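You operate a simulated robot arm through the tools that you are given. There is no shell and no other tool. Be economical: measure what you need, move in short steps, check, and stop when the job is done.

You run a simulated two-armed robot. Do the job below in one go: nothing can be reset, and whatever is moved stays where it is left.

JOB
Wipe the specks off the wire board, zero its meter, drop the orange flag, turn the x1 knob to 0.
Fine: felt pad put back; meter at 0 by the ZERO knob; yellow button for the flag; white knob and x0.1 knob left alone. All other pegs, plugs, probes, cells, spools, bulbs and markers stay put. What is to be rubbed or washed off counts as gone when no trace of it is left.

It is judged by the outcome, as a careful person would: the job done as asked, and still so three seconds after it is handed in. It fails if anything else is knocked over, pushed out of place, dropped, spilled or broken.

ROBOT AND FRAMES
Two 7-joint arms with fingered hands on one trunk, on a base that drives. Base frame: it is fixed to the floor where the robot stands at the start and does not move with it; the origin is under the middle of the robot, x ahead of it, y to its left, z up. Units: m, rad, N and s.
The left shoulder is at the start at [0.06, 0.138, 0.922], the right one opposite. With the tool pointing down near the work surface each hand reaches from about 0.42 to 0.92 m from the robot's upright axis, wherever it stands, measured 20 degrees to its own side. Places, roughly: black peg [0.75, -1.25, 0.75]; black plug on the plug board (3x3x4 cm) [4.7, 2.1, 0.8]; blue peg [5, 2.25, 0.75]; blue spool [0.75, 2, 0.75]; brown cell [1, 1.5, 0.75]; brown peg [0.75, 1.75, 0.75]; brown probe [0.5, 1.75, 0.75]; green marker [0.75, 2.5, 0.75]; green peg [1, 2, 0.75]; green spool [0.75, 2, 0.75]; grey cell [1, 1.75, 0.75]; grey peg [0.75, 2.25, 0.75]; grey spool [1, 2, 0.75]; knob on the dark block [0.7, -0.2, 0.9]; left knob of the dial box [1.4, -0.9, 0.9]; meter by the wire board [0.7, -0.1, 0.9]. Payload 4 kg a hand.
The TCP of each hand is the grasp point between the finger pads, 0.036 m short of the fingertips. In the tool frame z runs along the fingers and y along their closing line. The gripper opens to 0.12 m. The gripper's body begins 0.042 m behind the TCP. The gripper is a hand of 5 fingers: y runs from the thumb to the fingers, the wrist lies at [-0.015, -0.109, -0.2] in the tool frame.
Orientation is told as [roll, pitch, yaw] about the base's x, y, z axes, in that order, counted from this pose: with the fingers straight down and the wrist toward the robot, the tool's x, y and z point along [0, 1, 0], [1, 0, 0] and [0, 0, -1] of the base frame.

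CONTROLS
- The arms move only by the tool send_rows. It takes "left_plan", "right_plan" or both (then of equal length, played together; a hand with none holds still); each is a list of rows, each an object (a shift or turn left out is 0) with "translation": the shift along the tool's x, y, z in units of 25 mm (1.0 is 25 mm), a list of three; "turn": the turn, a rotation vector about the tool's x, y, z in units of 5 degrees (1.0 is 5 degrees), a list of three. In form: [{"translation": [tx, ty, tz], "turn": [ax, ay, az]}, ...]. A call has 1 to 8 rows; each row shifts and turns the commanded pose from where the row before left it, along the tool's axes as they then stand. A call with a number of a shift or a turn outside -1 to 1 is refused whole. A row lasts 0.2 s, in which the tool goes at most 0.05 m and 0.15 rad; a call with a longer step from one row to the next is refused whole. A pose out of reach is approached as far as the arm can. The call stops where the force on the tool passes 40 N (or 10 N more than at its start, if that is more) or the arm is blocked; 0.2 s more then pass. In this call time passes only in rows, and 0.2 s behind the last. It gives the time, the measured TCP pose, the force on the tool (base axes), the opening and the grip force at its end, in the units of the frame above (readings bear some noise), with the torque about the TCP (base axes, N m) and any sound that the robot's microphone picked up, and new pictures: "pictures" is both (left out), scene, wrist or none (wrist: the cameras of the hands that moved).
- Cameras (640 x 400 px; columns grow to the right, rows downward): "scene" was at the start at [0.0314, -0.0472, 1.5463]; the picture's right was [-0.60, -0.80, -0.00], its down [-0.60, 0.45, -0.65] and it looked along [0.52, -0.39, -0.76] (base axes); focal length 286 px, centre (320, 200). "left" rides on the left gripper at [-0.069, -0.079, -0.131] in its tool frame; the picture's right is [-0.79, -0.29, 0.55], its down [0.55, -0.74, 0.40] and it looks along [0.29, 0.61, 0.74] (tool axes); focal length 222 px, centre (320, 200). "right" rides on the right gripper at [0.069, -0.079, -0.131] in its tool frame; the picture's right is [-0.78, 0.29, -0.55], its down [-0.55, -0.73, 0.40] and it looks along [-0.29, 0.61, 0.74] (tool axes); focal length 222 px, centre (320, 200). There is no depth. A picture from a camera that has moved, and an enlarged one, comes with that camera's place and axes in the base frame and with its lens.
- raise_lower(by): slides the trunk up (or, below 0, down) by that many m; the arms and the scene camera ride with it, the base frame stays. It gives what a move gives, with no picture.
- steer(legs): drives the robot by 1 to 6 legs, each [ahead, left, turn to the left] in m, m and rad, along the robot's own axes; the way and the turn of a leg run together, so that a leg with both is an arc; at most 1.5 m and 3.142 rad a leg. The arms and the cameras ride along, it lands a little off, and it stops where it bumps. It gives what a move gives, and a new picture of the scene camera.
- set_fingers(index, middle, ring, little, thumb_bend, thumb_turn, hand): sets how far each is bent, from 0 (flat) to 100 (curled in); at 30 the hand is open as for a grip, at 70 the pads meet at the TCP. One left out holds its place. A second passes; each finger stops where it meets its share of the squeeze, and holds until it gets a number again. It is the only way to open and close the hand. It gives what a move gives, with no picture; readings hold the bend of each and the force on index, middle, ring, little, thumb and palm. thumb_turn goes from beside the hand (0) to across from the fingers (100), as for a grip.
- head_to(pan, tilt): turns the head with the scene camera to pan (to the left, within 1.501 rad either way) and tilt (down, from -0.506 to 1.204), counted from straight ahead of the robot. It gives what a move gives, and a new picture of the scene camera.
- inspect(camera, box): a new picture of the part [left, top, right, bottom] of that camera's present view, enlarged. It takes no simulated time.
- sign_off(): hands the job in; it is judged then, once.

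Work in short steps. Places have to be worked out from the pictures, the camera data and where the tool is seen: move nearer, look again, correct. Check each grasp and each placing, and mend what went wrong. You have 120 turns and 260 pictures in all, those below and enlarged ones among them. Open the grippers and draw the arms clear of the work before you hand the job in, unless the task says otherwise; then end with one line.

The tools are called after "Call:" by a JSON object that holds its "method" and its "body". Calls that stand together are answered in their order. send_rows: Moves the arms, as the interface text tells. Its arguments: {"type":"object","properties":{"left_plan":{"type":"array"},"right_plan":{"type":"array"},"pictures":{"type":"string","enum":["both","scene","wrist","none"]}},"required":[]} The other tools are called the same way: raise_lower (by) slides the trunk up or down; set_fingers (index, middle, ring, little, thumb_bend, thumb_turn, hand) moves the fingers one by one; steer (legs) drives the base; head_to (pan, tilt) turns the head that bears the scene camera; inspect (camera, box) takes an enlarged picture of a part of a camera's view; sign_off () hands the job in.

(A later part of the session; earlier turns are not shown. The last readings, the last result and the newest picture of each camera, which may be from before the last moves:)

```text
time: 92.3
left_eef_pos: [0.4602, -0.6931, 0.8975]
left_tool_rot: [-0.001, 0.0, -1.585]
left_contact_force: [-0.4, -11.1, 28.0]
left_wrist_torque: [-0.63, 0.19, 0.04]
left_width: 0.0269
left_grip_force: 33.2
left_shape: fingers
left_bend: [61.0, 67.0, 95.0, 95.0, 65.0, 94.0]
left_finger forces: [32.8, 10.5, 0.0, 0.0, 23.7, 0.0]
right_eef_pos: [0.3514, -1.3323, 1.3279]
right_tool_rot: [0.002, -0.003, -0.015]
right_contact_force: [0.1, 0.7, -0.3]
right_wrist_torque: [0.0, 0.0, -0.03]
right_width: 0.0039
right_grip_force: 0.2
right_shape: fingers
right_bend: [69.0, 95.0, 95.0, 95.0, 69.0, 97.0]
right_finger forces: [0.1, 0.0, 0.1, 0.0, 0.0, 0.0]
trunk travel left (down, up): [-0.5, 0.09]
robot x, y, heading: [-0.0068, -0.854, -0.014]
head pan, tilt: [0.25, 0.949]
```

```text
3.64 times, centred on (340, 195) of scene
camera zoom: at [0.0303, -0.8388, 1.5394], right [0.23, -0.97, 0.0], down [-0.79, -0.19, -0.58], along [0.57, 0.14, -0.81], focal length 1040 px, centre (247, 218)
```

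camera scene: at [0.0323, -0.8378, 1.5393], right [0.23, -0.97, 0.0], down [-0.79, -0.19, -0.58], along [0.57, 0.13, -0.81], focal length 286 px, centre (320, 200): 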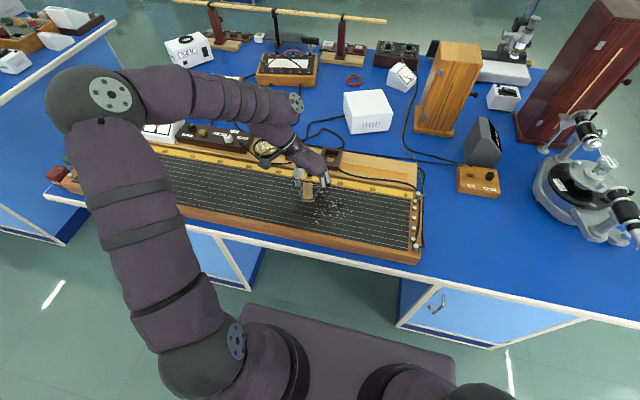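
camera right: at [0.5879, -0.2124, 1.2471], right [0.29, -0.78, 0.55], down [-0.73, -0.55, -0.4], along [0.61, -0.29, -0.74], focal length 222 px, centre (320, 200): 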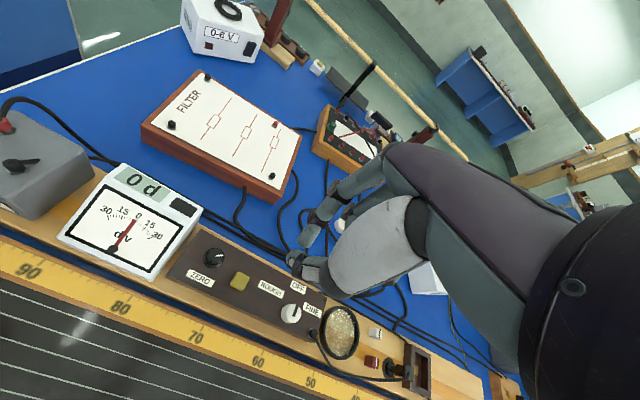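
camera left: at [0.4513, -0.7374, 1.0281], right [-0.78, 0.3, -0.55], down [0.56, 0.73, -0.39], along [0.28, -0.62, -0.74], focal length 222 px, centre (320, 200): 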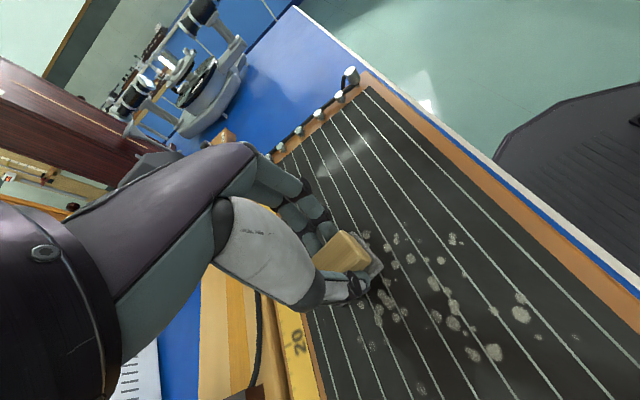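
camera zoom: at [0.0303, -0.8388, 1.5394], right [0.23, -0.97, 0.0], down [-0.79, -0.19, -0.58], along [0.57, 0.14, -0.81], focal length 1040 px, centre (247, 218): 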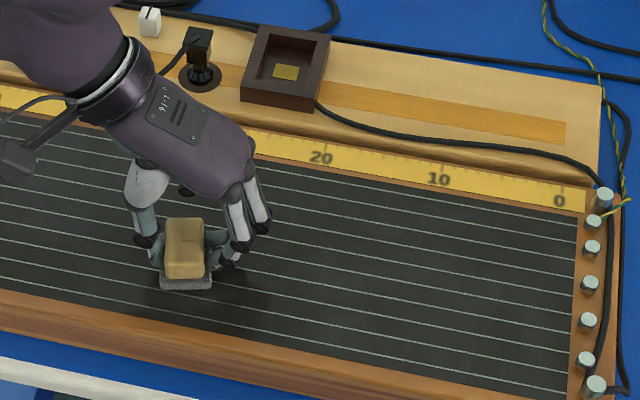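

Almost all gone. One more pass in the nearest lane (x≈0.44), then I lift and inspect.

Call:
{"method": "send_rows", "body": {"left_plan": [{"translation": [-0.8, 0, -0.3]}, {"translation": [0, 1, 0]}, {"translation": [0, 1, 0]}, {"translation": [0, 1, 0]}, {"translation": [0, 1, 0]}, {"translation": [0, 1, 0]}, {"translation": [0, 0.3, 0.15]}, {"translation": [0, 0, 0.13]}], "pictures": "none"}}

Call:
{"method": "send_rows", "body": {"left_plan": [{"translation": [0, -0.8, 0.02]}, {"translation": [0, -0.8, 0]}, {"translation": [0, -0.8, 0]}, {"translation": [0, -0.8, 0]}, {"translation": [0, -0.8, 0]}, {"translation": [0, -0.8, 0]}, {"translation": [0, -0.8, 0]}, {"translation": [0, -0.8, 0]}], "pictures": "none"}}

Call:
{"method": "send_rows", "body": {"left_plan": [{"translation": [0, 0, -0.4]}, {"translation": [0, 0, -1]}, {"translation": [0, -1, -1]}, {"translation": [0, -1, -1]}, {"translation": [0, -1, -1]}, {"translation": [0, -1, -1]}, {"translation": [0, -1, -1]}, {"translation": [0, -1, -1]}], "pictures": "wrist"}}

Call:
{"method": "inspect", "body": {"camera": "scene", "box": [280, 155, 400, 230]}}

```text
time: 94.1
left_eef_pos: [0.4408, -0.8278, 0.8991]
left_tool_rot: [0.0, 0.0, -1.583]
left_contact_force: [-2.5, -1.8, 15.6]
left_wrist_torque: [-0.15, 0.2, -0.04]
left_width: 0.0261
left_grip_force: 25.0
left_shape: fingers
left_bend: [63.0, 71.0, 95.0, 95.0, 64.0, 94.0]
left_finger forces: [17.9, 7.6, 0.0, 0.1, 24.9, 0.0]
right_eef_pos: [0.3526, -1.3307, 1.3295]
right_tool_rot: [0.0, 0.0, -0.017]
right_contact_force: [-0.2, 0.1, 0.9]
right_wrist_torque: [0.03, 0.0, 0.0]
right_width: 0.0042
right_grip_force: 0.1
right_shape: fingers
right_bend: [69.0, 95.0, 95.0, 95.0, 69.0, 97.0]
right_finger forces: [0.1, 0.0, 0.1, 0.1, 0.0, 0.0]
trunk travel left (down, up): [-0.5, 0.09]
robot x, y, heading: [-0.0051, -0.8537, -0.014]
head pan, tilt: [0.25, 0.949]
```

```text
time: 95.9
left_eef_pos: [0.4418, -0.6672, 0.8991]
left_tool_rot: [-0.002, 0.002, -1.586]
left_contact_force: [0.0, -14.3, 29.4]
left_wrist_torque: [-0.79, 0.2, 0.08]
left_width: 0.0262
left_grip_force: 34.4
left_shape: fingers
left_bend: [61.0, 67.0, 95.0, 95.0, 65.0, 94.0]
left_finger forces: [35.6, 11.0, 0.0, 0.0, 21.4, 0.1]
right_eef_pos: [0.3515, -1.3329, 1.328]
right_tool_rot: [0.002, -0.002, -0.015]
right_contact_force: [-0.7, 0.2, -0.2]
right_wrist_torque: [0.0, -0.01, 0.04]
right_width: 0.004
right_grip_force: 0.1
right_shape: fingers
right_bend: [69.0, 95.0, 95.0, 95.0, 69.0, 97.0]
right_finger forces: [0.0, 0.1, 0.1, 0.0, 0.1, 0.1]
trunk travel left (down, up): [-0.5, 0.09]
robot x, y, heading: [-0.0053, -0.8496, -0.02]
head pan, tilt: [0.25, 0.949]
```

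```text
time: 97.7
left_eef_pos: [0.4442, -0.5154, 1.0838]
left_tool_rot: [-0.004, 0.0, -1.582]
left_contact_force: [0.3, -0.1, 0.4]
left_wrist_torque: [-0.03, -0.01, 0.0]
left_width: 0.0261
left_grip_force: 20.8
left_shape: fingers
left_bend: [63.0, 68.0, 95.0, 95.0, 65.0, 94.0]
left_finger forces: [12.2, 8.1, 0.1, 0.1, 21.9, 0.0]
right_eef_pos: [0.3531, -1.3307, 1.3287]
right_tool_rot: [-0.002, 0.0, -0.016]
right_contact_force: [1.3, -0.4, 0.8]
right_wrist_torque: [-0.01, 0.01, 0.01]
right_width: 0.0039
right_grip_force: 0.1
right_shape: fingers
right_bend: [69.0, 95.0, 95.0, 95.0, 69.0, 97.0]
right_finger forces: [0.0, 0.1, 0.0, 0.1, 0.0, 0.0]
trunk travel left (down, up): [-0.5, 0.09]
robot x, y, heading: [-0.0075, -0.8597, -0.013]
head pan, tilt: [0.25, 0.949]
camera left: at [0.3746, -0.4364, 1.2147], right [-0.78, 0.3, -0.54], down [0.56, 0.73, -0.4], along [0.28, -0.62, -0.74], focal length 222 px, centre (320, 200)
```

left: 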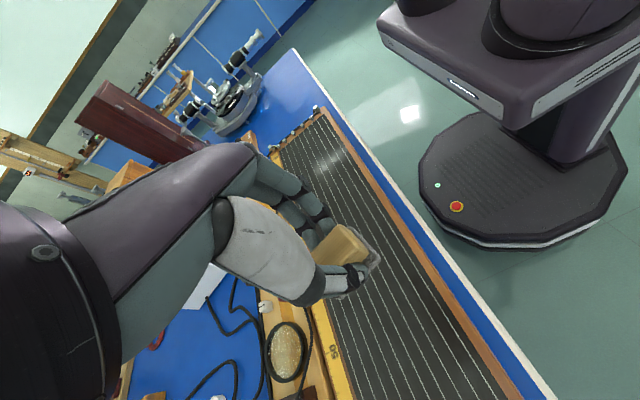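

```text
5.33 times, centred on (340, 192) of scene
camera zoom: at [0.0321, -0.8371, 1.5393], right [0.23, -0.97, 0.0], down [-0.79, -0.19, -0.58], along [0.57, 0.13, -0.81], focal length 1526 px, centre (213, 240)
```

zoom: 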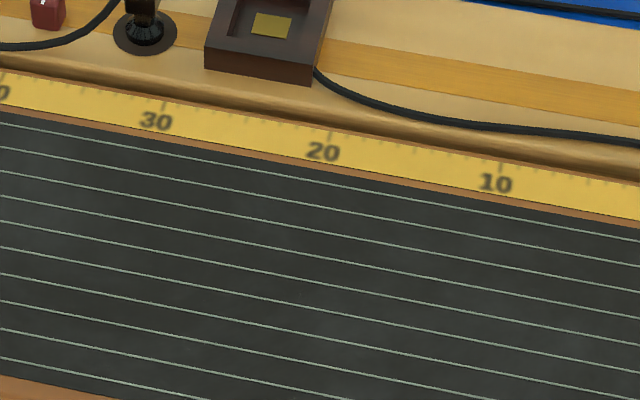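

The board looks clean. I check at tighter zoom for faint traces.

Call:
{"method": "inspect", "body": {"camera": "scene", "box": [295, 175, 335, 225]}}

Call:
{"method": "inspect", "body": {"camera": "scene", "box": [325, 180, 365, 230]}}

```text
8.00 times, centred on (315, 200) of scene
camera zoom: at [0.0321, -0.8371, 1.5393], right [0.23, -0.97, 0.0], down [-0.79, -0.19, -0.58], along [0.57, 0.13, -0.81], focal length 2289 px, centre (360, 200)
```

zoom: 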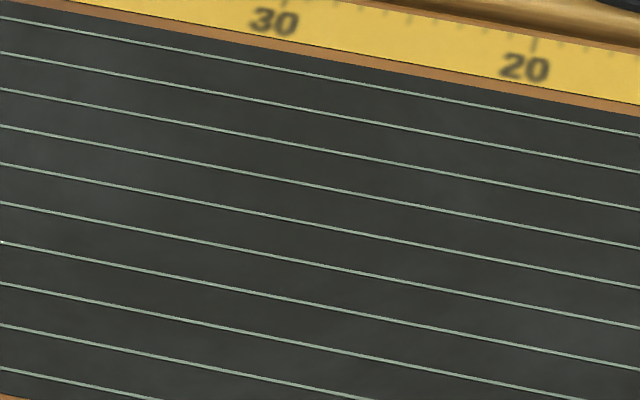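

```text
8.00 times, centred on (345, 205) of scene
camera zoom: at [0.0321, -0.8371, 1.5393], right [0.23, -0.97, 0.0], down [-0.79, -0.19, -0.58], along [0.57, 0.13, -0.81], focal length 2289 px, centre (120, 160)
```

zoom: 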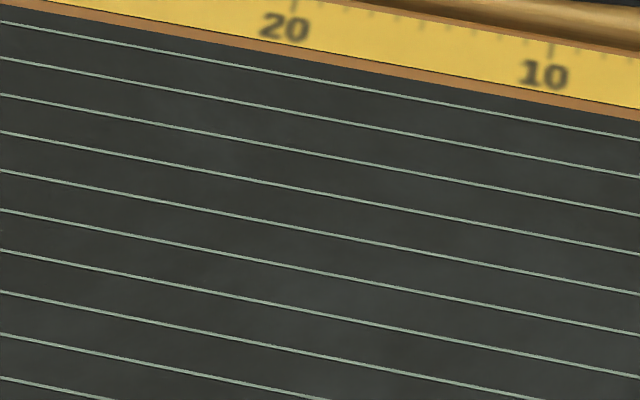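

The board is clean. I raise the hand slightly and drive back left to return the pad.

Call:
{"method": "send_rows", "body": {"left_plan": [{"translation": [0.6, -0.5, -0.5]}, {"translation": [0.6, -0.5, -0.5]}, {"translation": [0.6, 0, -0.5]}, {"translation": [0.6, 0, 0]}], "pictures": "none"}}

Call:
{"method": "steer", "body": {"legs": [[0.005, 0.853, 0.016]]}}

```text
time: 98.7
left_eef_pos: [0.5052, -0.4913, 1.118]
left_tool_rot: [-0.002, 0.0, -1.583]
left_contact_force: [-0.7, 0.2, -0.2]
left_wrist_torque: [0.01, 0.0, -0.02]
left_width: 0.0261
left_grip_force: 21.3
left_shape: fingers
left_bend: [63.0, 68.0, 95.0, 95.0, 65.0, 94.0]
left_finger forces: [12.2, 8.0, 0.0, 0.0, 21.9, 0.1]
right_eef_pos: [0.3531, -1.331, 1.3283]
right_tool_rot: [0.0, -0.002, -0.014]
right_contact_force: [-0.6, 0.2, -0.2]
right_wrist_torque: [-0.01, 0.0, 0.01]
right_width: 0.004
right_grip_force: 0.0
right_shape: fingers
right_bend: [69.0, 95.0, 95.0, 95.0, 69.0, 97.0]
right_finger forces: [0.1, 0.1, 0.0, 0.0, 0.0, 0.0]
trunk travel left (down, up): [-0.5, 0.09]
robot x, y, heading: [-0.0062, -0.8552, -0.015]
head pan, tilt: [0.25, 0.949]
```

```text
time: 103.2
left_eef_pos: [0.5256, 0.3548, 1.1198]
left_tool_rot: [-0.006, 0.0, -1.587]
left_contact_force: [-0.2, -0.6, -0.5]
left_wrist_torque: [0.01, -0.01, 0.01]
left_width: 0.0261
left_grip_force: 21.1
left_shape: fingers
left_bend: [63.0, 68.0, 95.0, 95.0, 65.0, 94.0]
left_finger forces: [12.1, 8.2, 0.0, 0.1, 22.0, 0.0]
right_eef_pos: [0.3723, -0.4851, 1.3284]
right_tool_rot: [0.0, 0.001, -0.016]
right_contact_force: [0.0, -0.7, 0.0]
right_wrist_torque: [-0.02, 0.01, 0.01]
right_width: 0.0041
right_grip_force: 0.0
right_shape: fingers
right_bend: [69.0, 95.0, 95.0, 95.0, 69.0, 97.0]
right_finger forces: [0.1, 0.0, 0.0, 0.0, 0.1, 0.0]
trunk travel left (down, up): [-0.5, 0.09]
robot x, y, heading: [0.0128, -0.0077, -0.024]
head pan, tilt: [0.25, 0.949]
camera scene: at [0.0519, 0.0107, 1.5393], right [0.23, -0.97, 0.0], down [-0.79, -0.19, -0.58], along [0.57, 0.13, -0.81], focal length 286 px, centre (320, 200)
```

scene: 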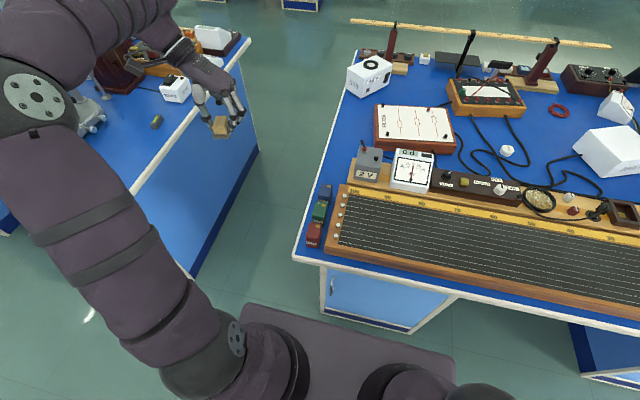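

I carry the pad back over its home at (0.657, 0.122), straightening the yaw.

Call:
{"method": "send_rows", "body": {"left_plan": [{"translation": [0.66, 1, 0], "turn": [0, 0, -0.16]}, {"translation": [0.66, 1, 0]}, {"translation": [0.66, 1, 0]}, {"translation": [0.66, 1, 0]}, {"translation": [0.66, 1, 0]}, {"translation": [0.66, 1, 0]}, {"translation": [0.66, 1, 0]}, {"translation": [0.66, 1, 0]}], "pictures": "none"}}

Call:
{"method": "send_rows", "body": {"left_plan": [{"translation": [0, 1, 0.8]}, {"translation": [0, 0.3, 1]}, {"translation": [0, 0, 1]}, {"translation": [0, 0, 1]}, {"translation": [0, 0, 1]}, {"translation": [0, 0, 1]}, {"translation": [0, 0, 1]}], "pictures": "wrist"}}

```text
time: 105.0
left_eef_pos: [0.6572, 0.1505, 1.1165]
left_tool_rot: [-0.002, 0.0, -1.572]
left_contact_force: [-0.6, -0.6, -0.4]
left_wrist_torque: [0.03, 0.0, 0.01]
left_width: 0.0264
left_grip_force: 20.7
left_shape: fingers
left_bend: [63.0, 68.0, 95.0, 95.0, 65.0, 94.0]
left_finger forces: [11.7, 8.1, 0.0, 0.1, 21.7, 0.0]
right_eef_pos: [0.3728, -0.4853, 1.3273]
right_tool_rot: [0.0, 0.001, -0.019]
right_contact_force: [-0.5, -0.3, 1.6]
right_wrist_torque: [-0.02, 0.03, 0.0]
right_width: 0.0037
right_grip_force: 0.1
right_shape: fingers
right_bend: [69.0, 95.0, 95.0, 95.0, 69.0, 97.0]
right_finger forces: [0.1, 0.1, 0.0, 0.0, 0.1, 0.0]
trunk travel left (down, up): [-0.5, 0.09]
robot x, y, heading: [0.0129, -0.0028, -0.017]
head pan, tilt: [0.25, 0.949]
```

```text
time: 106.6
left_eef_pos: [0.6564, 0.122, 0.9461]
left_tool_rot: [-0.004, 0.001, -1.574]
left_contact_force: [0.1, -0.3, -0.7]
left_wrist_torque: [0.04, -0.02, -0.01]
left_width: 0.026
left_grip_force: 20.4
left_shape: fingers
left_bend: [63.0, 68.0, 95.0, 95.0, 65.0, 94.0]
left_finger forces: [11.4, 7.9, 0.0, 0.0, 21.8, 0.1]
right_eef_pos: [0.373, -0.485, 1.329]
right_tool_rot: [0.001, 0.002, -0.018]
right_contact_force: [0.7, -0.2, -0.4]
right_wrist_torque: [0.03, 0.01, -0.01]
right_width: 0.0039
right_grip_force: 0.0
right_shape: fingers
right_bend: [69.0, 95.0, 95.0, 95.0, 69.0, 97.0]
right_finger forces: [0.0, 0.0, 0.0, 0.0, 0.0, 0.0]
trunk travel left (down, up): [-0.5, 0.09]
robot x, y, heading: [0.0109, -0.0079, -0.013]
head pan, tilt: [0.25, 0.949]
camera left: at [0.5864, 0.1991, 1.0776], right [-0.79, 0.29, -0.54], down [0.55, 0.73, -0.4], along [0.28, -0.61, -0.74], focal length 222 px, centre (320, 200)
```

left: 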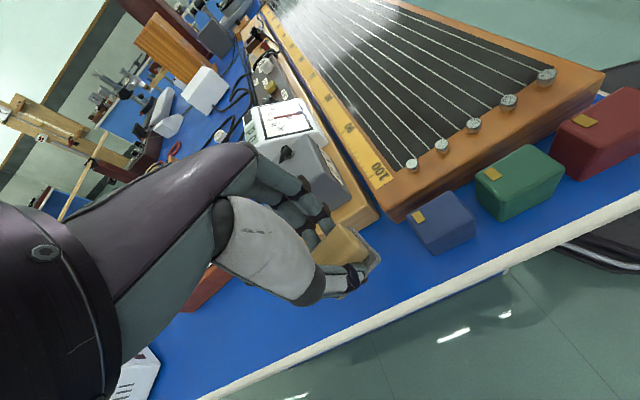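

In line with home. I descend to just above the table and creep to contact.

Call:
{"method": "send_rows", "body": {"left_plan": [{"translation": [0, 0, 1]}, {"translation": [0, 0, 1]}, {"translation": [0, 0, 1]}, {"translation": [0, 0, 0.5]}], "pictures": "none"}}

Call:
{"method": "send_rows", "body": {"left_plan": [{"translation": [0, 0, 0.1]}, {"translation": [0, 0, 0.1]}], "pictures": "none"}}

Call:
{"method": "inspect", "body": {"camera": "left", "box": [240, 140, 440, 320]}}

```text
time: 107.6
left_eef_pos: [0.6544, 0.1206, 0.8613]
left_tool_rot: [-0.003, 0.001, -1.573]
left_contact_force: [0.6, 0.5, -0.9]
left_wrist_torque: [0.0, 0.02, -0.01]
left_width: 0.0259
left_grip_force: 21.0
left_shape: fingers
left_bend: [63.0, 68.0, 95.0, 95.0, 65.0, 94.0]
left_finger forces: [11.3, 8.0, 0.0, 0.1, 21.9, 0.1]
right_eef_pos: [0.3737, -0.4847, 1.3271]
right_tool_rot: [-0.002, 0.0, -0.017]
right_contact_force: [-0.9, 0.6, 0.0]
right_wrist_torque: [0.05, 0.03, -0.01]
right_width: 0.0041
right_grip_force: 0.1
right_shape: fingers
right_bend: [69.0, 95.0, 95.0, 95.0, 69.0, 97.0]
right_finger forces: [0.0, 0.1, 0.1, 0.1, 0.0, 0.0]
trunk travel left (down, up): [-0.5, 0.09]
robot x, y, heading: [0.009, -0.0082, -0.022]
head pan, tilt: [0.25, 0.949]
```

```text
time: 108.2
left_eef_pos: [0.6567, 0.1223, 0.8558]
left_tool_rot: [-0.003, -0.001, -1.573]
left_contact_force: [-0.6, 0.3, -0.2]
left_wrist_torque: [0.0, 0.01, 0.04]
left_width: 0.0263
left_grip_force: 20.8
left_shape: fingers
left_bend: [63.0, 68.0, 95.0, 95.0, 65.0, 94.0]
left_finger forces: [11.3, 8.0, 0.0, 0.0, 21.8, 0.0]
right_eef_pos: [0.3732, -0.4844, 1.3289]
right_tool_rot: [0.0, 0.0, -0.016]
right_contact_force: [-0.3, -0.6, -0.3]
right_wrist_torque: [-0.01, 0.01, 0.0]
right_width: 0.004
right_grip_force: 0.0
right_shape: fingers
right_bend: [69.0, 95.0, 95.0, 95.0, 69.0, 97.0]
right_finger forces: [0.0, 0.0, 0.0, 0.0, 0.0, 0.0]
trunk travel left (down, up): [-0.5, 0.09]
robot x, y, heading: [0.011, -0.008, -0.016]
head pan, tilt: [0.25, 0.949]
```

```text
2.22 times, centred on (340, 230) of left
camera zoom: at [0.5857, 0.1993, 0.9882], right [-0.79, 0.29, -0.54], down [0.55, 0.73, -0.4], along [0.28, -0.61, -0.74], focal length 494 px, centre (276, 133)
```

zoom: 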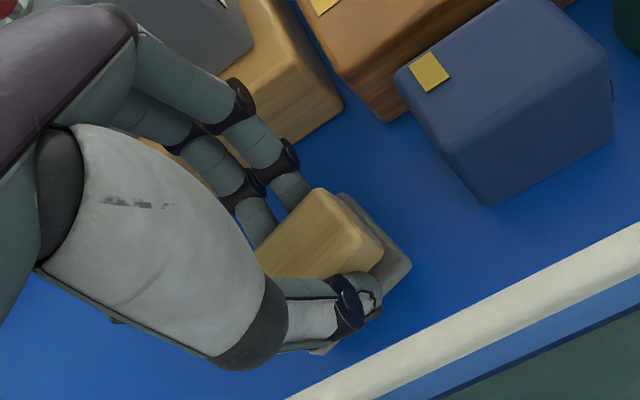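

Call:
{"method": "send_rows", "body": {"left_plan": [{"translation": [0, 0, 0.1]}, {"translation": [0, 0, 0.1]}], "pictures": "none"}}

```text
time: 108.8
left_eef_pos: [0.6563, 0.1216, 0.8511]
left_tool_rot: [-0.003, 0.001, -1.573]
left_contact_force: [-0.6, 0.3, 0.5]
left_wrist_torque: [0.0, -0.01, -0.01]
left_width: 0.0261
left_grip_force: 20.5
left_shape: fingers
left_bend: [63.0, 68.0, 95.0, 95.0, 65.0, 94.0]
left_finger forces: [11.2, 8.0, 0.1, 0.0, 21.8, 0.1]
right_eef_pos: [0.3723, -0.4845, 1.3288]
right_tool_rot: [0.001, 0.001, -0.017]
right_contact_force: [0.3, -0.4, -0.2]
right_wrist_torque: [-0.01, 0.0, -0.03]
right_width: 0.0039
right_grip_force: 0.1
right_shape: fingers
right_bend: [69.0, 95.0, 95.0, 95.0, 69.0, 97.0]
right_finger forces: [0.0, 0.0, 0.0, 0.0, 0.0, 0.0]
trunk travel left (down, up): [-0.5, 0.09]
robot x, y, heading: [0.0147, -0.0078, -0.023]
head pan, tilt: [0.25, 0.949]
```

At 0.851 there is no contact yet, so I go on in 1.5 mm steps.

Call:
{"method": "send_rows", "body": {"left_plan": [{"translation": [0, 0, 0.06]}], "pictures": "none"}}

Call:
{"method": "send_rows", "body": {"left_plan": [{"translation": [0, 0, 0.06]}], "pictures": "none"}}

```text
time: 109.2
left_eef_pos: [0.6561, 0.1218, 0.8501]
left_tool_rot: [-0.003, -0.001, -1.572]
left_contact_force: [-0.5, 0.5, 0.7]
left_wrist_torque: [-0.01, -0.01, -0.01]
left_width: 0.026
left_grip_force: 20.8
left_shape: fingers
left_bend: [63.0, 68.0, 95.0, 95.0, 65.0, 94.0]
left_finger forces: [11.3, 8.0, 0.0, 0.0, 21.7, 0.0]
right_eef_pos: [0.3725, -0.4849, 1.3281]
right_tool_rot: [0.001, -0.001, -0.017]
right_contact_force: [-0.4, 0.1, 0.2]
right_wrist_torque: [-0.05, 0.0, -0.01]
right_width: 0.0041
right_grip_force: 0.0
right_shape: fingers
right_bend: [69.0, 95.0, 95.0, 95.0, 69.0, 97.0]
right_finger forces: [0.0, 0.0, 0.0, 0.1, 0.0, 0.0]
trunk travel left (down, up): [-0.5, 0.09]
robot x, y, heading: [0.0124, -0.0094, -0.018]
head pan, tilt: [0.25, 0.949]
```

```text
time: 109.6
left_eef_pos: [0.6547, 0.1223, 0.8483]
left_tool_rot: [-0.001, 0.002, -1.571]
left_contact_force: [-1.0, 1.3, 5.7]
left_wrist_torque: [-0.06, 0.14, 0.0]
left_width: 0.0259
left_grip_force: 21.3
left_shape: fingers
left_bend: [63.0, 68.0, 95.0, 95.0, 65.0, 94.0]
left_finger forces: [12.5, 7.5, 0.0, 0.1, 23.2, 0.0]
right_eef_pos: [0.3715, -0.4846, 1.3277]
right_tool_rot: [-0.002, 0.0, -0.017]
right_contact_force: [0.1, 0.3, -0.9]
right_wrist_torque: [0.0, 0.0, 0.0]
right_width: 0.0039
right_grip_force: 0.1
right_shape: fingers
right_bend: [69.0, 95.0, 95.0, 95.0, 69.0, 97.0]
right_finger forces: [0.0, 0.0, 0.0, 0.1, 0.0, 0.1]
trunk travel left (down, up): [-0.5, 0.09]
robot x, y, heading: [0.0139, -0.0057, -0.015]
head pan, tilt: [0.25, 0.949]
```

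The felt is on the table (5.7 N). I open the fingers modestly (to stay clear of the plank) and rise.

Call:
{"method": "set_fingers", "body": {"hand": "left", "index": 57, "middle": 58, "thumb_bend": 54}}

Call:
{"method": "send_rows", "body": {"left_plan": [{"translation": [0, 0, -0.6]}, {"translation": [0, 0, -1]}, {"translation": [0, 0, -1]}, {"translation": [0, 0, -1]}, {"translation": [0, 0, -1]}, {"translation": [0, 0, -1]}, {"translation": [0, 0, -1]}, {"translation": [0, 0, -1]}], "pictures": "wrist"}}

Call:
{"method": "inspect", "body": {"camera": "left", "box": [340, 230, 460, 310]}}

```text
time: 110.6
left_eef_pos: [0.6561, 0.1215, 0.8483]
left_tool_rot: [-0.004, 0.001, -1.571]
left_contact_force: [-0.7, 0.6, -0.2]
left_wrist_torque: [0.01, 0.02, -0.02]
left_width: 0.0446
left_grip_force: 0.2
left_shape: fingers
left_bend: [56.0, 57.0, 95.0, 95.0, 54.0, 97.0]
left_finger forces: [0.0, 0.3, 0.0, 0.1, 0.1, 0.0]
right_eef_pos: [0.372, -0.4835, 1.3286]
right_tool_rot: [0.0, -0.001, -0.018]
right_contact_force: [-0.1, -0.6, -0.4]
right_wrist_torque: [-0.01, -0.02, 0.0]
right_width: 0.0039
right_grip_force: 0.0
right_shape: fingers
right_bend: [69.0, 95.0, 95.0, 95.0, 69.0, 97.0]
right_finger forces: [0.0, 0.0, 0.0, 0.0, 0.1, 0.0]
trunk travel left (down, up): [-0.5, 0.09]
robot x, y, heading: [0.0104, -0.0098, -0.02]
head pan, tilt: [0.25, 0.949]
```

```text
time: 112.4
left_eef_pos: [0.6535, 0.1186, 1.0414]
left_tool_rot: [-0.002, 0.001, -1.573]
left_contact_force: [0.0, -0.2, -0.6]
left_wrist_torque: [0.02, -0.01, 0.01]
left_width: 0.0445
left_grip_force: 0.0
left_shape: fingers
left_bend: [56.0, 57.0, 95.0, 95.0, 54.0, 97.0]
left_finger forces: [0.0, 0.1, 0.1, 0.0, 0.0, 0.1]
right_eef_pos: [0.372, -0.4858, 1.3271]
right_tool_rot: [0.001, 0.001, -0.018]
right_contact_force: [-0.2, -0.4, -0.2]
right_wrist_torque: [-0.02, -0.03, 0.01]
right_width: 0.0041
right_grip_force: 0.0
right_shape: fingers
right_bend: [69.0, 95.0, 95.0, 95.0, 69.0, 97.0]
right_finger forces: [0.0, 0.0, 0.0, 0.0, 0.1, 0.0]
trunk travel left (down, up): [-0.5, 0.09]
robot x, y, heading: [0.0128, -0.0062, -0.017]
head pan, tilt: [0.25, 0.949]
camera left: at [0.5839, 0.1965, 1.1729], right [-0.79, 0.29, -0.55], down [0.55, 0.73, -0.4], along [0.28, -0.61, -0.74], focal length 222 px, centre (320, 200)
```

left: 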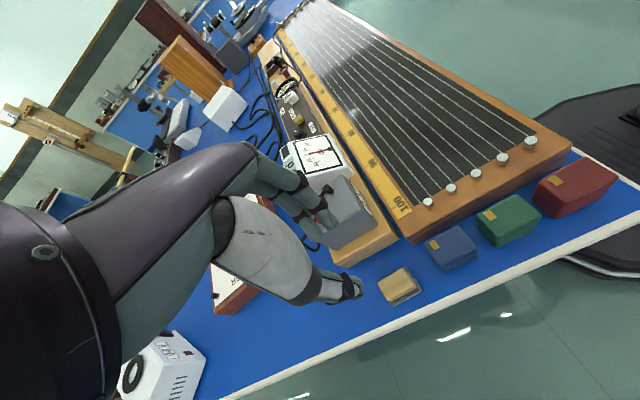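

```text
5.00 times, centred on (400, 270) of left
camera zoom: at [0.5839, 0.1965, 1.1729], right [-0.79, 0.29, -0.55], down [0.55, 0.73, -0.4], along [0.28, -0.61, -0.74], focal length 1111 px, centre (-80, -150)
```

zoom: 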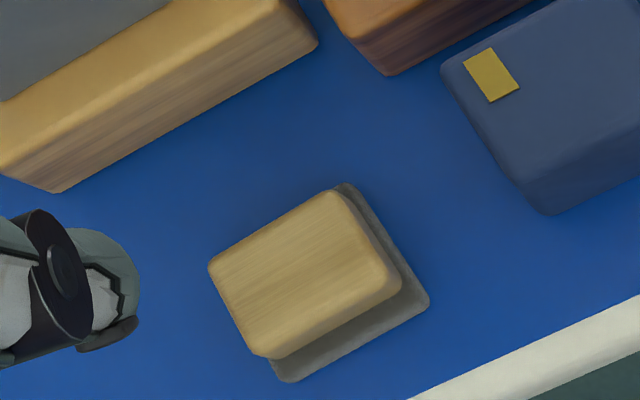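

The pad is back, flat in its place. Now the dial box. I open the left hand, and look at the box from here to identify the x1 knob.

Call:
{"method": "head_to", "body": {"pan": -0.6, "tilt": 0.45}}

Call:
{"method": "inspect", "body": {"camera": "scene", "box": [250, 110, 370, 190]}}

```text
time: 113.6
left_eef_pos: [0.6538, 0.1181, 1.0411]
left_tool_rot: [-0.003, 0.0, -1.572]
left_contact_force: [0.5, 0.1, 0.3]
left_wrist_torque: [0.02, -0.01, 0.02]
left_width: 0.0444
left_grip_force: 0.1
left_shape: fingers
left_bend: [56.0, 57.0, 95.0, 95.0, 54.0, 97.0]
left_finger forces: [0.1, 0.0, 0.0, 0.0, 0.1, 0.1]
right_eef_pos: [0.3707, -0.4842, 1.3289]
right_tool_rot: [0.001, -0.002, -0.018]
right_contact_force: [-0.5, 0.2, -0.2]
right_wrist_torque: [-0.01, 0.02, 0.0]
right_width: 0.0039
right_grip_force: 0.0
right_shape: fingers
right_bend: [69.0, 95.0, 95.0, 95.0, 69.0, 97.0]
right_finger forces: [0.1, 0.0, 0.1, 0.0, 0.0, 0.0]
trunk travel left (down, up): [-0.5, 0.09]
robot x, y, heading: [0.0137, -0.0049, -0.012]
head pan, tilt: [-0.6, 0.45]
camera scene: at [0.056, -0.0598, 1.5812], right [-0.58, -0.82, 0.0], down [-0.36, 0.25, -0.9], along [0.73, -0.52, -0.44], focal length 286 px, centre (320, 200)
```

scene: 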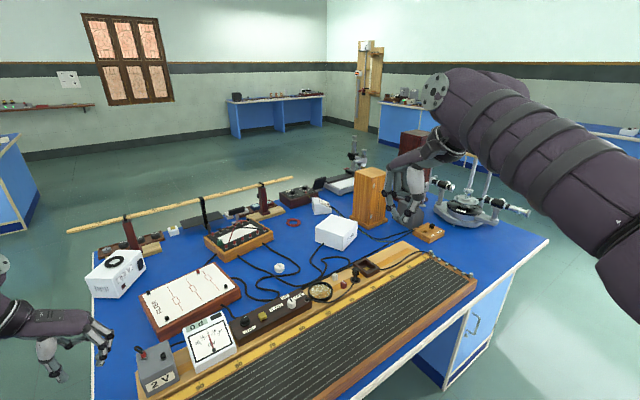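

```text
5.00 times, centred on (310, 150) of scene
camera zoom: at [0.056, -0.0598, 1.5812], right [-0.58, -0.82, 0.0], down [-0.36, 0.25, -0.9], along [0.73, -0.52, -0.44], focal length 1431 px, centre (370, 450)
```

zoom: 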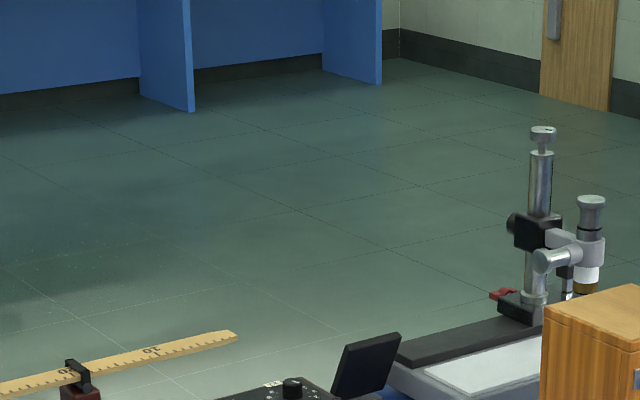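

Call:
{"method": "inspect", "body": {"camera": "scene", "box": [265, 170, 345, 220]}}

Call:
{"method": "inspect", "body": {"camera": "scene", "box": [190, 170, 290, 235]}}

```text
8.00 times, centred on (305, 195) of scene
camera zoom: at [0.056, -0.0598, 1.5812], right [-0.58, -0.82, 0.0], down [-0.36, 0.25, -0.9], along [0.73, -0.52, -0.44], focal length 2289 px, centre (440, 240)
```

zoom: 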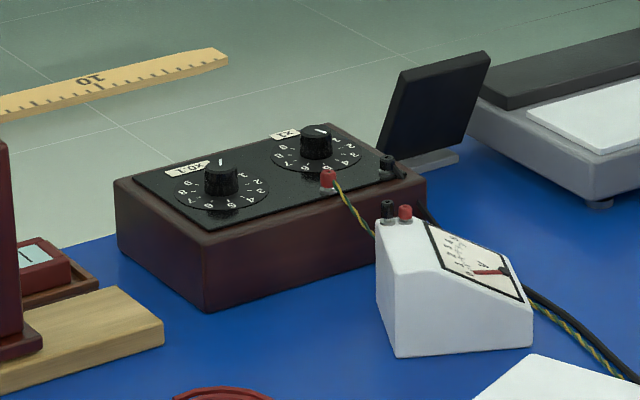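

```text
6.15 times, centred on (240, 202) of scene
camera zoom: at [0.056, -0.0598, 1.5812], right [-0.58, -0.82, 0.0], down [-0.36, 0.25, -0.9], along [0.73, -0.52, -0.44], focal length 1761 px, centre (812, 185)
```

zoom: 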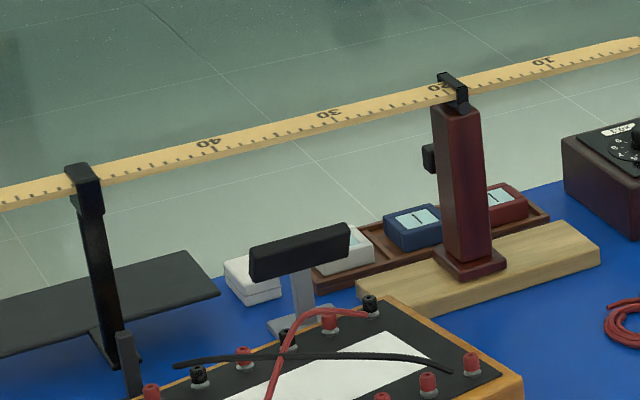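

The box faces the back of the table. Its x1 knob is the one at about (1.41, -0.91) (label "X1"), and x0.1 is at (1.39, -0.81). I will drive around the open right end of the table, so I first tuck the arms in high.

Call:
{"method": "send_rows", "body": {"left_plan": [{"translation": [0, 0, -1]}, {"translation": [0, 0, -1]}, {"translation": [0, 0, -1]}, {"translation": [0, 0, -1], "turn": [0, 0, -1]}, {"translation": [0, 0, -1], "turn": [0, 0, -1]}, {"translation": [0, 0, -1], "turn": [0, 0, -1]}, {"turn": [0, 0, -1]}, {"turn": [0, 0, -1]}], "right_plan": [{"translation": [1, 0, 0]}, {"translation": [1, 0, 0]}, {"translation": [1, 0, 0]}, {"translation": [1, 0, 0]}, {"translation": [0.5, 0, 0]}, {}, {}, {}], "pictures": "none"}}

Call:
{"method": "send_rows", "body": {"left_plan": [{"turn": [0, 0, -1]}, {"turn": [0, 0, -1]}, {"turn": [0, 0, -1]}, {"turn": [0, 0, -1]}, {"turn": [0, 0, -1]}, {"turn": [0, 0, -1]}, {"turn": [0, 0, -1]}, {"turn": [0, 0, -1]}], "pictures": "none"}}

Call:
{"method": "send_rows", "body": {"left_plan": [{"translation": [0, -1, 0], "turn": [0, 0, -1]}, {"translation": [0, -1, 0], "turn": [0, 0, -1]}, {"translation": [0.4, -1, -0.5], "turn": [0, 0, -1]}, {"translation": [0.4, -1, -0.5], "turn": [0, 0, -1]}, {"translation": [0.4, -1, -0.5], "turn": [0, 0, -1]}, {"translation": [0.4, -1, -0.5]}, {"translation": [0.4, -1, -0.5]}, {"translation": [0, -1, 0]}], "pictures": "none"}}

Call:
{"method": "head_to", "body": {"pan": -1.2, "tilt": 0.35}}

```text
time: 115.4
left_eef_pos: [0.6566, 0.121, 1.1875]
left_tool_rot: [-0.004, 0.002, -1.135]
left_contact_force: [-0.2, 1.0, 0.4]
left_wrist_torque: [0.02, 0.01, -0.02]
left_width: 0.0444
left_grip_force: 0.1
left_shape: fingers
left_bend: [56.0, 57.0, 95.0, 95.0, 54.0, 97.0]
left_finger forces: [0.0, 0.0, 0.0, 0.0, 0.0, 0.0]
right_eef_pos: [0.3734, -0.372, 1.3283]
right_tool_rot: [0.001, -0.001, -0.018]
right_contact_force: [-0.1, -0.3, 0.7]
right_wrist_torque: [0.02, 0.01, -0.03]
right_width: 0.004
right_grip_force: 0.0
right_shape: fingers
right_bend: [69.0, 95.0, 95.0, 95.0, 69.0, 97.0]
right_finger forces: [0.0, 0.1, 0.0, 0.0, 0.0, 0.0]
trunk travel left (down, up): [-0.5, 0.09]
robot x, y, heading: [0.0115, -0.0091, -0.021]
head pan, tilt: [-0.6, 0.45]
```

```text
time: 117.2
left_eef_pos: [0.6577, 0.1209, 1.188]
left_tool_rot: [-0.002, 0.004, -0.437]
left_contact_force: [1.0, 0.3, -0.5]
left_wrist_torque: [-0.05, 0.01, -0.03]
left_width: 0.0444
left_grip_force: 0.0
left_shape: fingers
left_bend: [56.0, 57.0, 95.0, 95.0, 54.0, 97.0]
left_finger forces: [0.1, 0.0, 0.1, 0.0, 0.1, 0.0]
right_eef_pos: [0.3743, -0.3716, 1.3287]
right_tool_rot: [0.0, 0.002, -0.016]
right_contact_force: [1.2, -0.3, 0.4]
right_wrist_torque: [0.0, 0.0, 0.02]
right_width: 0.0042
right_grip_force: 0.0
right_shape: fingers
right_bend: [69.0, 95.0, 95.0, 95.0, 69.0, 97.0]
right_finger forces: [0.1, 0.0, 0.0, 0.1, 0.1, 0.0]
trunk travel left (down, up): [-0.5, 0.09]
robot x, y, heading: [0.0119, -0.0071, -0.017]
head pan, tilt: [-0.6, 0.45]
```

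```text
time: 119.0
left_eef_pos: [0.4642, 0.2036, 1.2557]
left_tool_rot: [0.001, 0.0, -0.002]
left_contact_force: [-0.7, -1.1, 0.1]
left_wrist_torque: [0.0, -0.05, 0.01]
left_width: 0.0447
left_grip_force: 0.0
left_shape: fingers
left_bend: [56.0, 57.0, 95.0, 95.0, 54.0, 97.0]
left_finger forces: [0.0, 0.0, 0.0, 0.0, 0.0, 0.0]
right_eef_pos: [0.3733, -0.3723, 1.3291]
right_tool_rot: [0.001, -0.001, -0.018]
right_contact_force: [0.3, 0.3, 0.3]
right_wrist_torque: [-0.02, 0.03, 0.03]
right_width: 0.004
right_grip_force: 0.0
right_shape: fingers
right_bend: [69.0, 95.0, 95.0, 95.0, 69.0, 97.0]
right_finger forces: [0.0, 0.0, 0.0, 0.0, 0.0, 0.1]
trunk travel left (down, up): [-0.5, 0.09]
robot x, y, heading: [0.0132, -0.007, -0.014]
head pan, tilt: [-0.6, 0.45]
```

```text
time: 120.0
left_eef_pos: [0.4676, 0.2053, 1.2532]
left_tool_rot: [0.0, 0.004, -0.001]
left_contact_force: [-1.3, 0.6, 0.0]
left_wrist_torque: [-0.02, 0.01, -0.01]
left_width: 0.0443
left_grip_force: 0.0
left_shape: fingers
left_bend: [56.0, 57.0, 95.0, 95.0, 54.0, 97.0]
left_finger forces: [0.1, 0.1, 0.1, 0.1, 0.0, 0.0]
right_eef_pos: [0.373, -0.3712, 1.3278]
right_tool_rot: [-0.001, -0.001, -0.016]
right_contact_force: [0.7, -0.1, -0.2]
right_wrist_torque: [-0.02, 0.0, -0.02]
right_width: 0.004
right_grip_force: 0.0
right_shape: fingers
right_bend: [69.0, 95.0, 95.0, 95.0, 69.0, 97.0]
right_finger forces: [0.1, 0.0, 0.1, 0.1, 0.0, 0.1]
trunk travel left (down, up): [-0.5, 0.09]
robot x, y, heading: [0.009, -0.0072, -0.015]
head pan, tilt: [-1.201, 0.351]
camera scene: at [0.0132, -0.0939, 1.5905], right [-0.94, -0.35, 0.0], down [-0.12, 0.32, -0.94], along [0.32, -0.88, -0.34], focal length 286 px, centre (320, 200)
```

scene: 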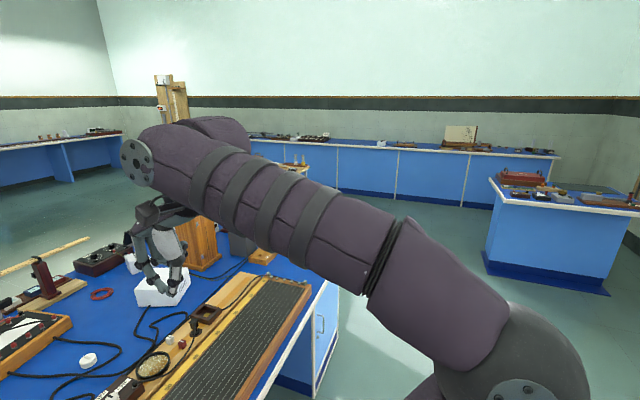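

The floor to the right is clear (the next desk starts near x<-0.6, y<-2.85). I drive right to y≈-2.25.

Call:
{"method": "steer", "body": {"legs": [[0, -1.12, 0.015], [0, -1.12, 0]]}}

Call:
{"method": "head_to", "body": {"pan": -0.1, "tilt": 0.55}}

```text
time: 131.0
left_eef_pos: [0.4377, -2.0362, 1.2539]
left_tool_rot: [0.0, 0.003, -0.021]
left_contact_force: [-1.5, 0.3, 0.5]
left_wrist_torque: [0.04, 0.0, -0.02]
left_width: 0.0441
left_grip_force: 0.2
left_shape: fingers
left_bend: [56.0, 57.0, 95.0, 95.0, 54.0, 97.0]
left_finger forces: [0.0, 0.0, 0.0, 0.0, 0.1, 0.0]
right_eef_pos: [0.3324, -2.6098, 1.3287]
right_tool_rot: [0.0, 0.001, -0.038]
right_contact_force: [-0.2, 0.8, 0.4]
right_wrist_torque: [0.03, 0.02, 0.01]
right_width: 0.0038
right_grip_force: 0.1
right_shape: fingers
right_bend: [69.0, 95.0, 95.0, 95.0, 69.0, 97.0]
right_finger forces: [0.0, 0.0, 0.0, 0.1, 0.0, 0.0]
trunk travel left (down, up): [-0.5, 0.09]
robot x, y, heading: [-0.0217, -2.2375, -0.036]
head pan, tilt: [-1.201, 0.351]
camera scene: at [-0.0219, -2.3254, 1.5905], right [-0.95, -0.33, 0.0], down [-0.11, 0.33, -0.94], along [0.31, -0.89, -0.34], focal length 286 px, centre (320, 200)
```

scene: 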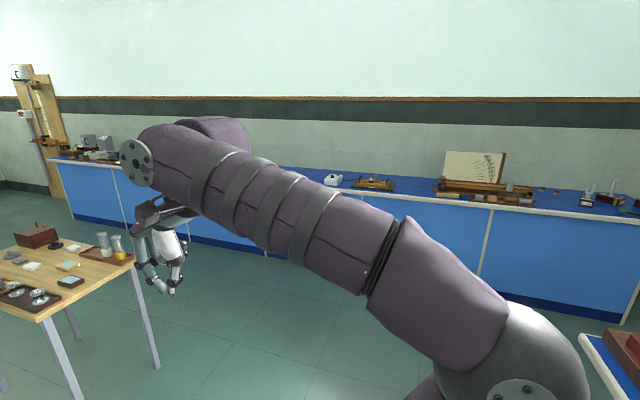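

```text
time: 132.3
left_eef_pos: [0.4369, -2.0337, 1.2546]
left_tool_rot: [0.0, 0.003, -0.022]
left_contact_force: [-0.1, 0.7, -0.7]
left_wrist_torque: [0.05, 0.02, 0.0]
left_width: 0.0444
left_grip_force: 0.1
left_shape: fingers
left_bend: [56.0, 57.0, 95.0, 95.0, 54.0, 97.0]
left_finger forces: [0.0, 0.0, 0.1, 0.0, 0.0, 0.0]
right_eef_pos: [0.3326, -2.61, 1.3282]
right_tool_rot: [0.0, 0.0, -0.039]
right_contact_force: [-0.3, 1.6, -0.6]
right_wrist_torque: [0.01, 0.01, 0.02]
right_width: 0.0039
right_grip_force: 0.0
right_shape: fingers
right_bend: [69.0, 95.0, 95.0, 95.0, 69.0, 97.0]
right_finger forces: [0.0, 0.0, 0.0, 0.1, 0.1, 0.1]
trunk travel left (down, up): [-0.5, 0.09]
robot x, y, heading: [-0.0204, -2.2378, -0.039]
head pan, tilt: [-0.099, 0.55]
camera scene: at [0.0367, -2.2493, 1.5722], right [-0.14, -0.99, 0.0], down [-0.52, 0.07, -0.85], along [0.84, -0.12, -0.52], focal length 286 px, centre (320, 200)
```

scene: 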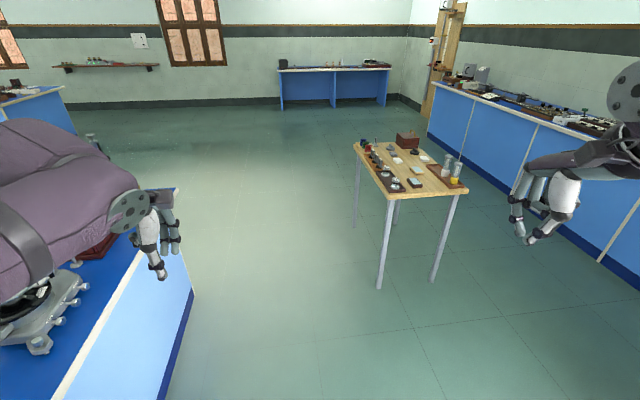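

The corridor between the table's right edge (y≈-1.6) and the small table (y≈-2.87) is free. I drive ahead to x≈2.35 and then left to y≈-1.1 behind the table.

Call:
{"method": "steer", "body": {"legs": [[1.2, 0.04, 0.038], [1.17, 0, 0]]}}

Call:
{"method": "head_to", "body": {"pan": 1.2, "tilt": 0.55}}

```text
time: 144.0
left_eef_pos: [2.801, -1.9708, 1.255]
left_tool_rot: [0.001, 0.004, 0.035]
left_contact_force: [0.4, -0.2, 0.6]
left_wrist_torque: [-0.02, 0.04, -0.03]
left_width: 0.0444
left_grip_force: 0.0
left_shape: fingers
left_bend: [56.0, 57.0, 95.0, 95.0, 54.0, 97.0]
left_finger forces: [0.0, 0.0, 0.1, 0.0, 0.0, 0.0]
right_eef_pos: [2.7266, -2.5502, 1.328]
right_tool_rot: [0.001, 0.003, 0.017]
right_contact_force: [-0.2, -0.6, 0.4]
right_wrist_torque: [0.01, 0.02, 0.0]
right_width: 0.004
right_grip_force: 0.2
right_shape: fingers
right_bend: [69.0, 95.0, 95.0, 95.0, 69.0, 97.0]
right_finger forces: [0.0, 0.1, 0.0, 0.1, 0.0, 0.1]
trunk travel left (down, up): [-0.5, 0.09]
robot x, y, heading: [2.3486, -2.1983, 0.019]
head pan, tilt: [-0.099, 0.55]
camera scene: at [2.4113, -2.2075, 1.5722], right [-0.08, -1.0, 0.0], down [-0.52, 0.04, -0.85], along [0.85, -0.07, -0.52], focal length 286 px, centre (320, 200)
```

scene: 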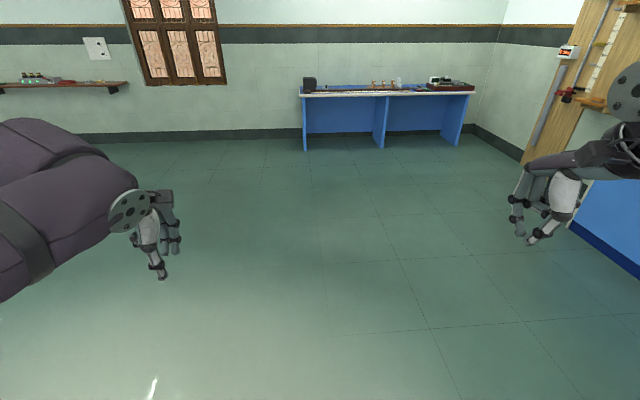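

```text
time: 145.5
left_eef_pos: [2.8005, -1.9706, 1.2536]
left_tool_rot: [0.0, 0.004, 0.035]
left_contact_force: [0.1, 0.2, -0.4]
left_wrist_torque: [0.04, 0.02, 0.02]
left_width: 0.0445
left_grip_force: 0.0
left_shape: fingers
left_bend: [56.0, 57.0, 95.0, 95.0, 54.0, 97.0]
left_finger forces: [0.1, 0.0, 0.0, 0.1, 0.0, 0.1]
right_eef_pos: [2.727, -2.5512, 1.3279]
right_tool_rot: [0.001, 0.0, 0.017]
right_contact_force: [0.3, -0.2, -0.2]
right_wrist_torque: [0.01, 0.01, -0.01]
right_width: 0.0039
right_grip_force: 0.1
right_shape: fingers
right_bend: [69.0, 95.0, 95.0, 95.0, 69.0, 97.0]
right_finger forces: [0.0, 0.0, 0.0, 0.0, 0.1, 0.1]
trunk travel left (down, up): [-0.5, 0.09]
robot x, y, heading: [2.3498, -2.1999, 0.017]
head pan, tilt: [1.201, 0.55]
camera scene: at [2.3524, -2.1159, 1.5722], right [0.94, -0.35, 0.0], down [-0.18, -0.49, -0.85], along [0.29, 0.8, -0.52], focal length 286 px, centre (320, 200)
```

scene: 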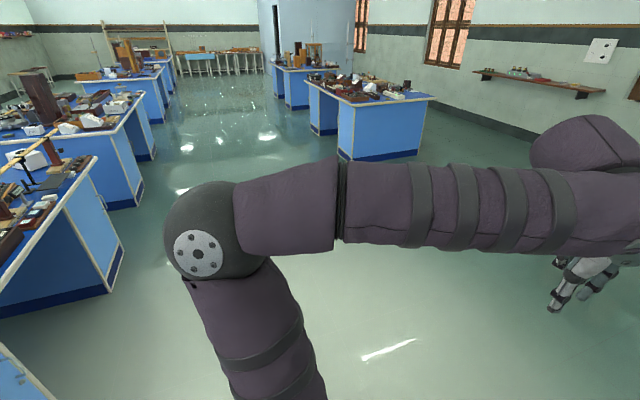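

The space behind the table is open. I drive left 1.1 m, then turn to face the table's back side.

Call:
{"method": "steer", "body": {"legs": [[0.1, 1.1, 0], [0, 0, 1.56], [0, 0, 1.56]]}}

Call:
{"method": "head_to", "body": {"pan": -0.2, "tilt": 0.6}}

```text
time: 158.5
left_eef_pos: [1.9594, -1.3111, 1.2541]
left_tool_rot: [-0.001, 0.004, 3.102]
left_contact_force: [-0.8, -0.2, -1.0]
left_wrist_torque: [0.0, -0.02, 0.01]
left_width: 0.0443
left_grip_force: 0.1
left_shape: fingers
left_bend: [56.0, 57.0, 95.0, 95.0, 54.0, 97.0]
left_finger forces: [0.0, 0.0, 0.0, 0.0, 0.0, 0.0]
right_eef_pos: [2.0743, -0.739, 1.3292]
right_tool_rot: [-0.001, 0.0, 3.087]
right_contact_force: [0.5, -0.2, -0.7]
right_wrist_torque: [0.0, 0.01, 0.02]
right_width: 0.0043
right_grip_force: 0.1
right_shape: fingers
right_bend: [69.0, 95.0, 95.0, 95.0, 69.0, 97.0]
right_finger forces: [0.0, 0.0, 0.0, 0.0, 0.0, 0.0]
trunk travel left (down, up): [-0.5, 0.09]
robot x, y, heading: [2.4225, -1.1173, 3.087]
head pan, tilt: [1.201, 0.55]
camera scene: at [2.4147, -1.2006, 1.5722], right [-0.91, 0.41, 0.0], down [0.22, 0.48, -0.85], along [-0.35, -0.78, -0.52], focal length 286 px, centre (320, 200)
```

scene: 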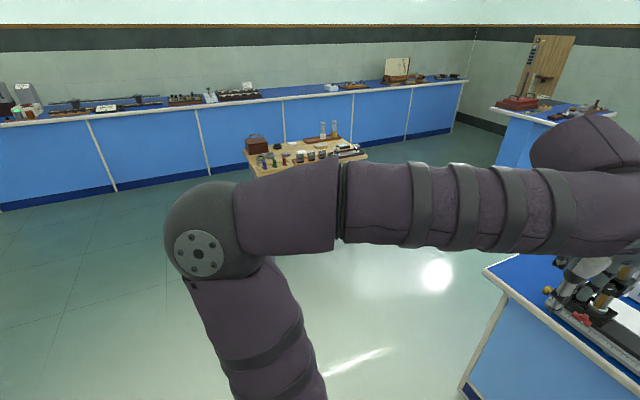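

```text
time: 160.0
left_eef_pos: [1.9602, -1.3105, 1.2544]
left_tool_rot: [-0.001, 0.003, 3.103]
left_contact_force: [-1.1, -0.7, 0.2]
left_wrist_torque: [-0.01, 0.01, -0.06]
left_width: 0.0446
left_grip_force: 0.0
left_shape: fingers
left_bend: [56.0, 57.0, 95.0, 95.0, 54.0, 97.0]
left_finger forces: [0.1, 0.0, 0.0, 0.1, 0.1, 0.1]
right_eef_pos: [2.0752, -0.7376, 1.3286]
right_tool_rot: [0.0, 0.002, 3.087]
right_contact_force: [-0.6, 0.3, 0.4]
right_wrist_torque: [0.01, -0.01, 0.01]
right_width: 0.004
right_grip_force: 0.0
right_shape: fingers
right_bend: [69.0, 95.0, 95.0, 95.0, 69.0, 97.0]
right_finger forces: [0.1, 0.0, 0.1, 0.1, 0.0, 0.0]
trunk travel left (down, up): [-0.5, 0.09]
robot x, y, heading: [2.4207, -1.116, 3.083]
head pan, tilt: [-0.201, 0.6]
camera scene: at [2.3662, -1.0964, 1.5677], right [0.25, 0.97, 0.0], down [0.55, -0.14, -0.83], along [-0.8, 0.21, -0.56], focal length 286 px, centre (320, 200)
```

scene: 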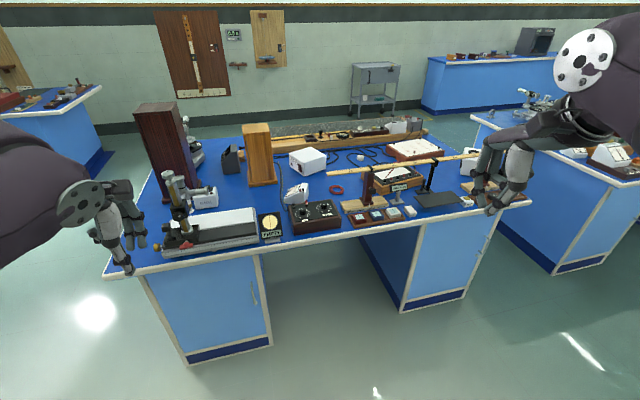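

I see the box with its two dials near the back edge. I zoom in to read them.

Call:
{"method": "inspect", "body": {"camera": "scene", "box": [275, 185, 355, 240]}}

```text
7.27 times, centred on (315, 212) of scene
camera zoom: at [2.3662, -1.0964, 1.5677], right [0.25, 0.97, 0.0], down [0.55, -0.14, -0.83], along [-0.8, 0.21, -0.56], focal length 2081 px, centre (356, 109)
```

zoom: 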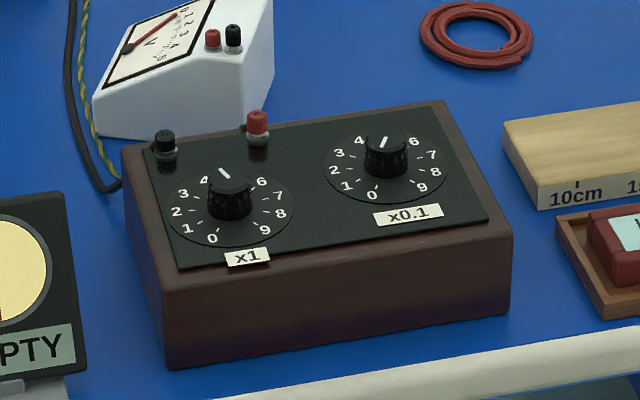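

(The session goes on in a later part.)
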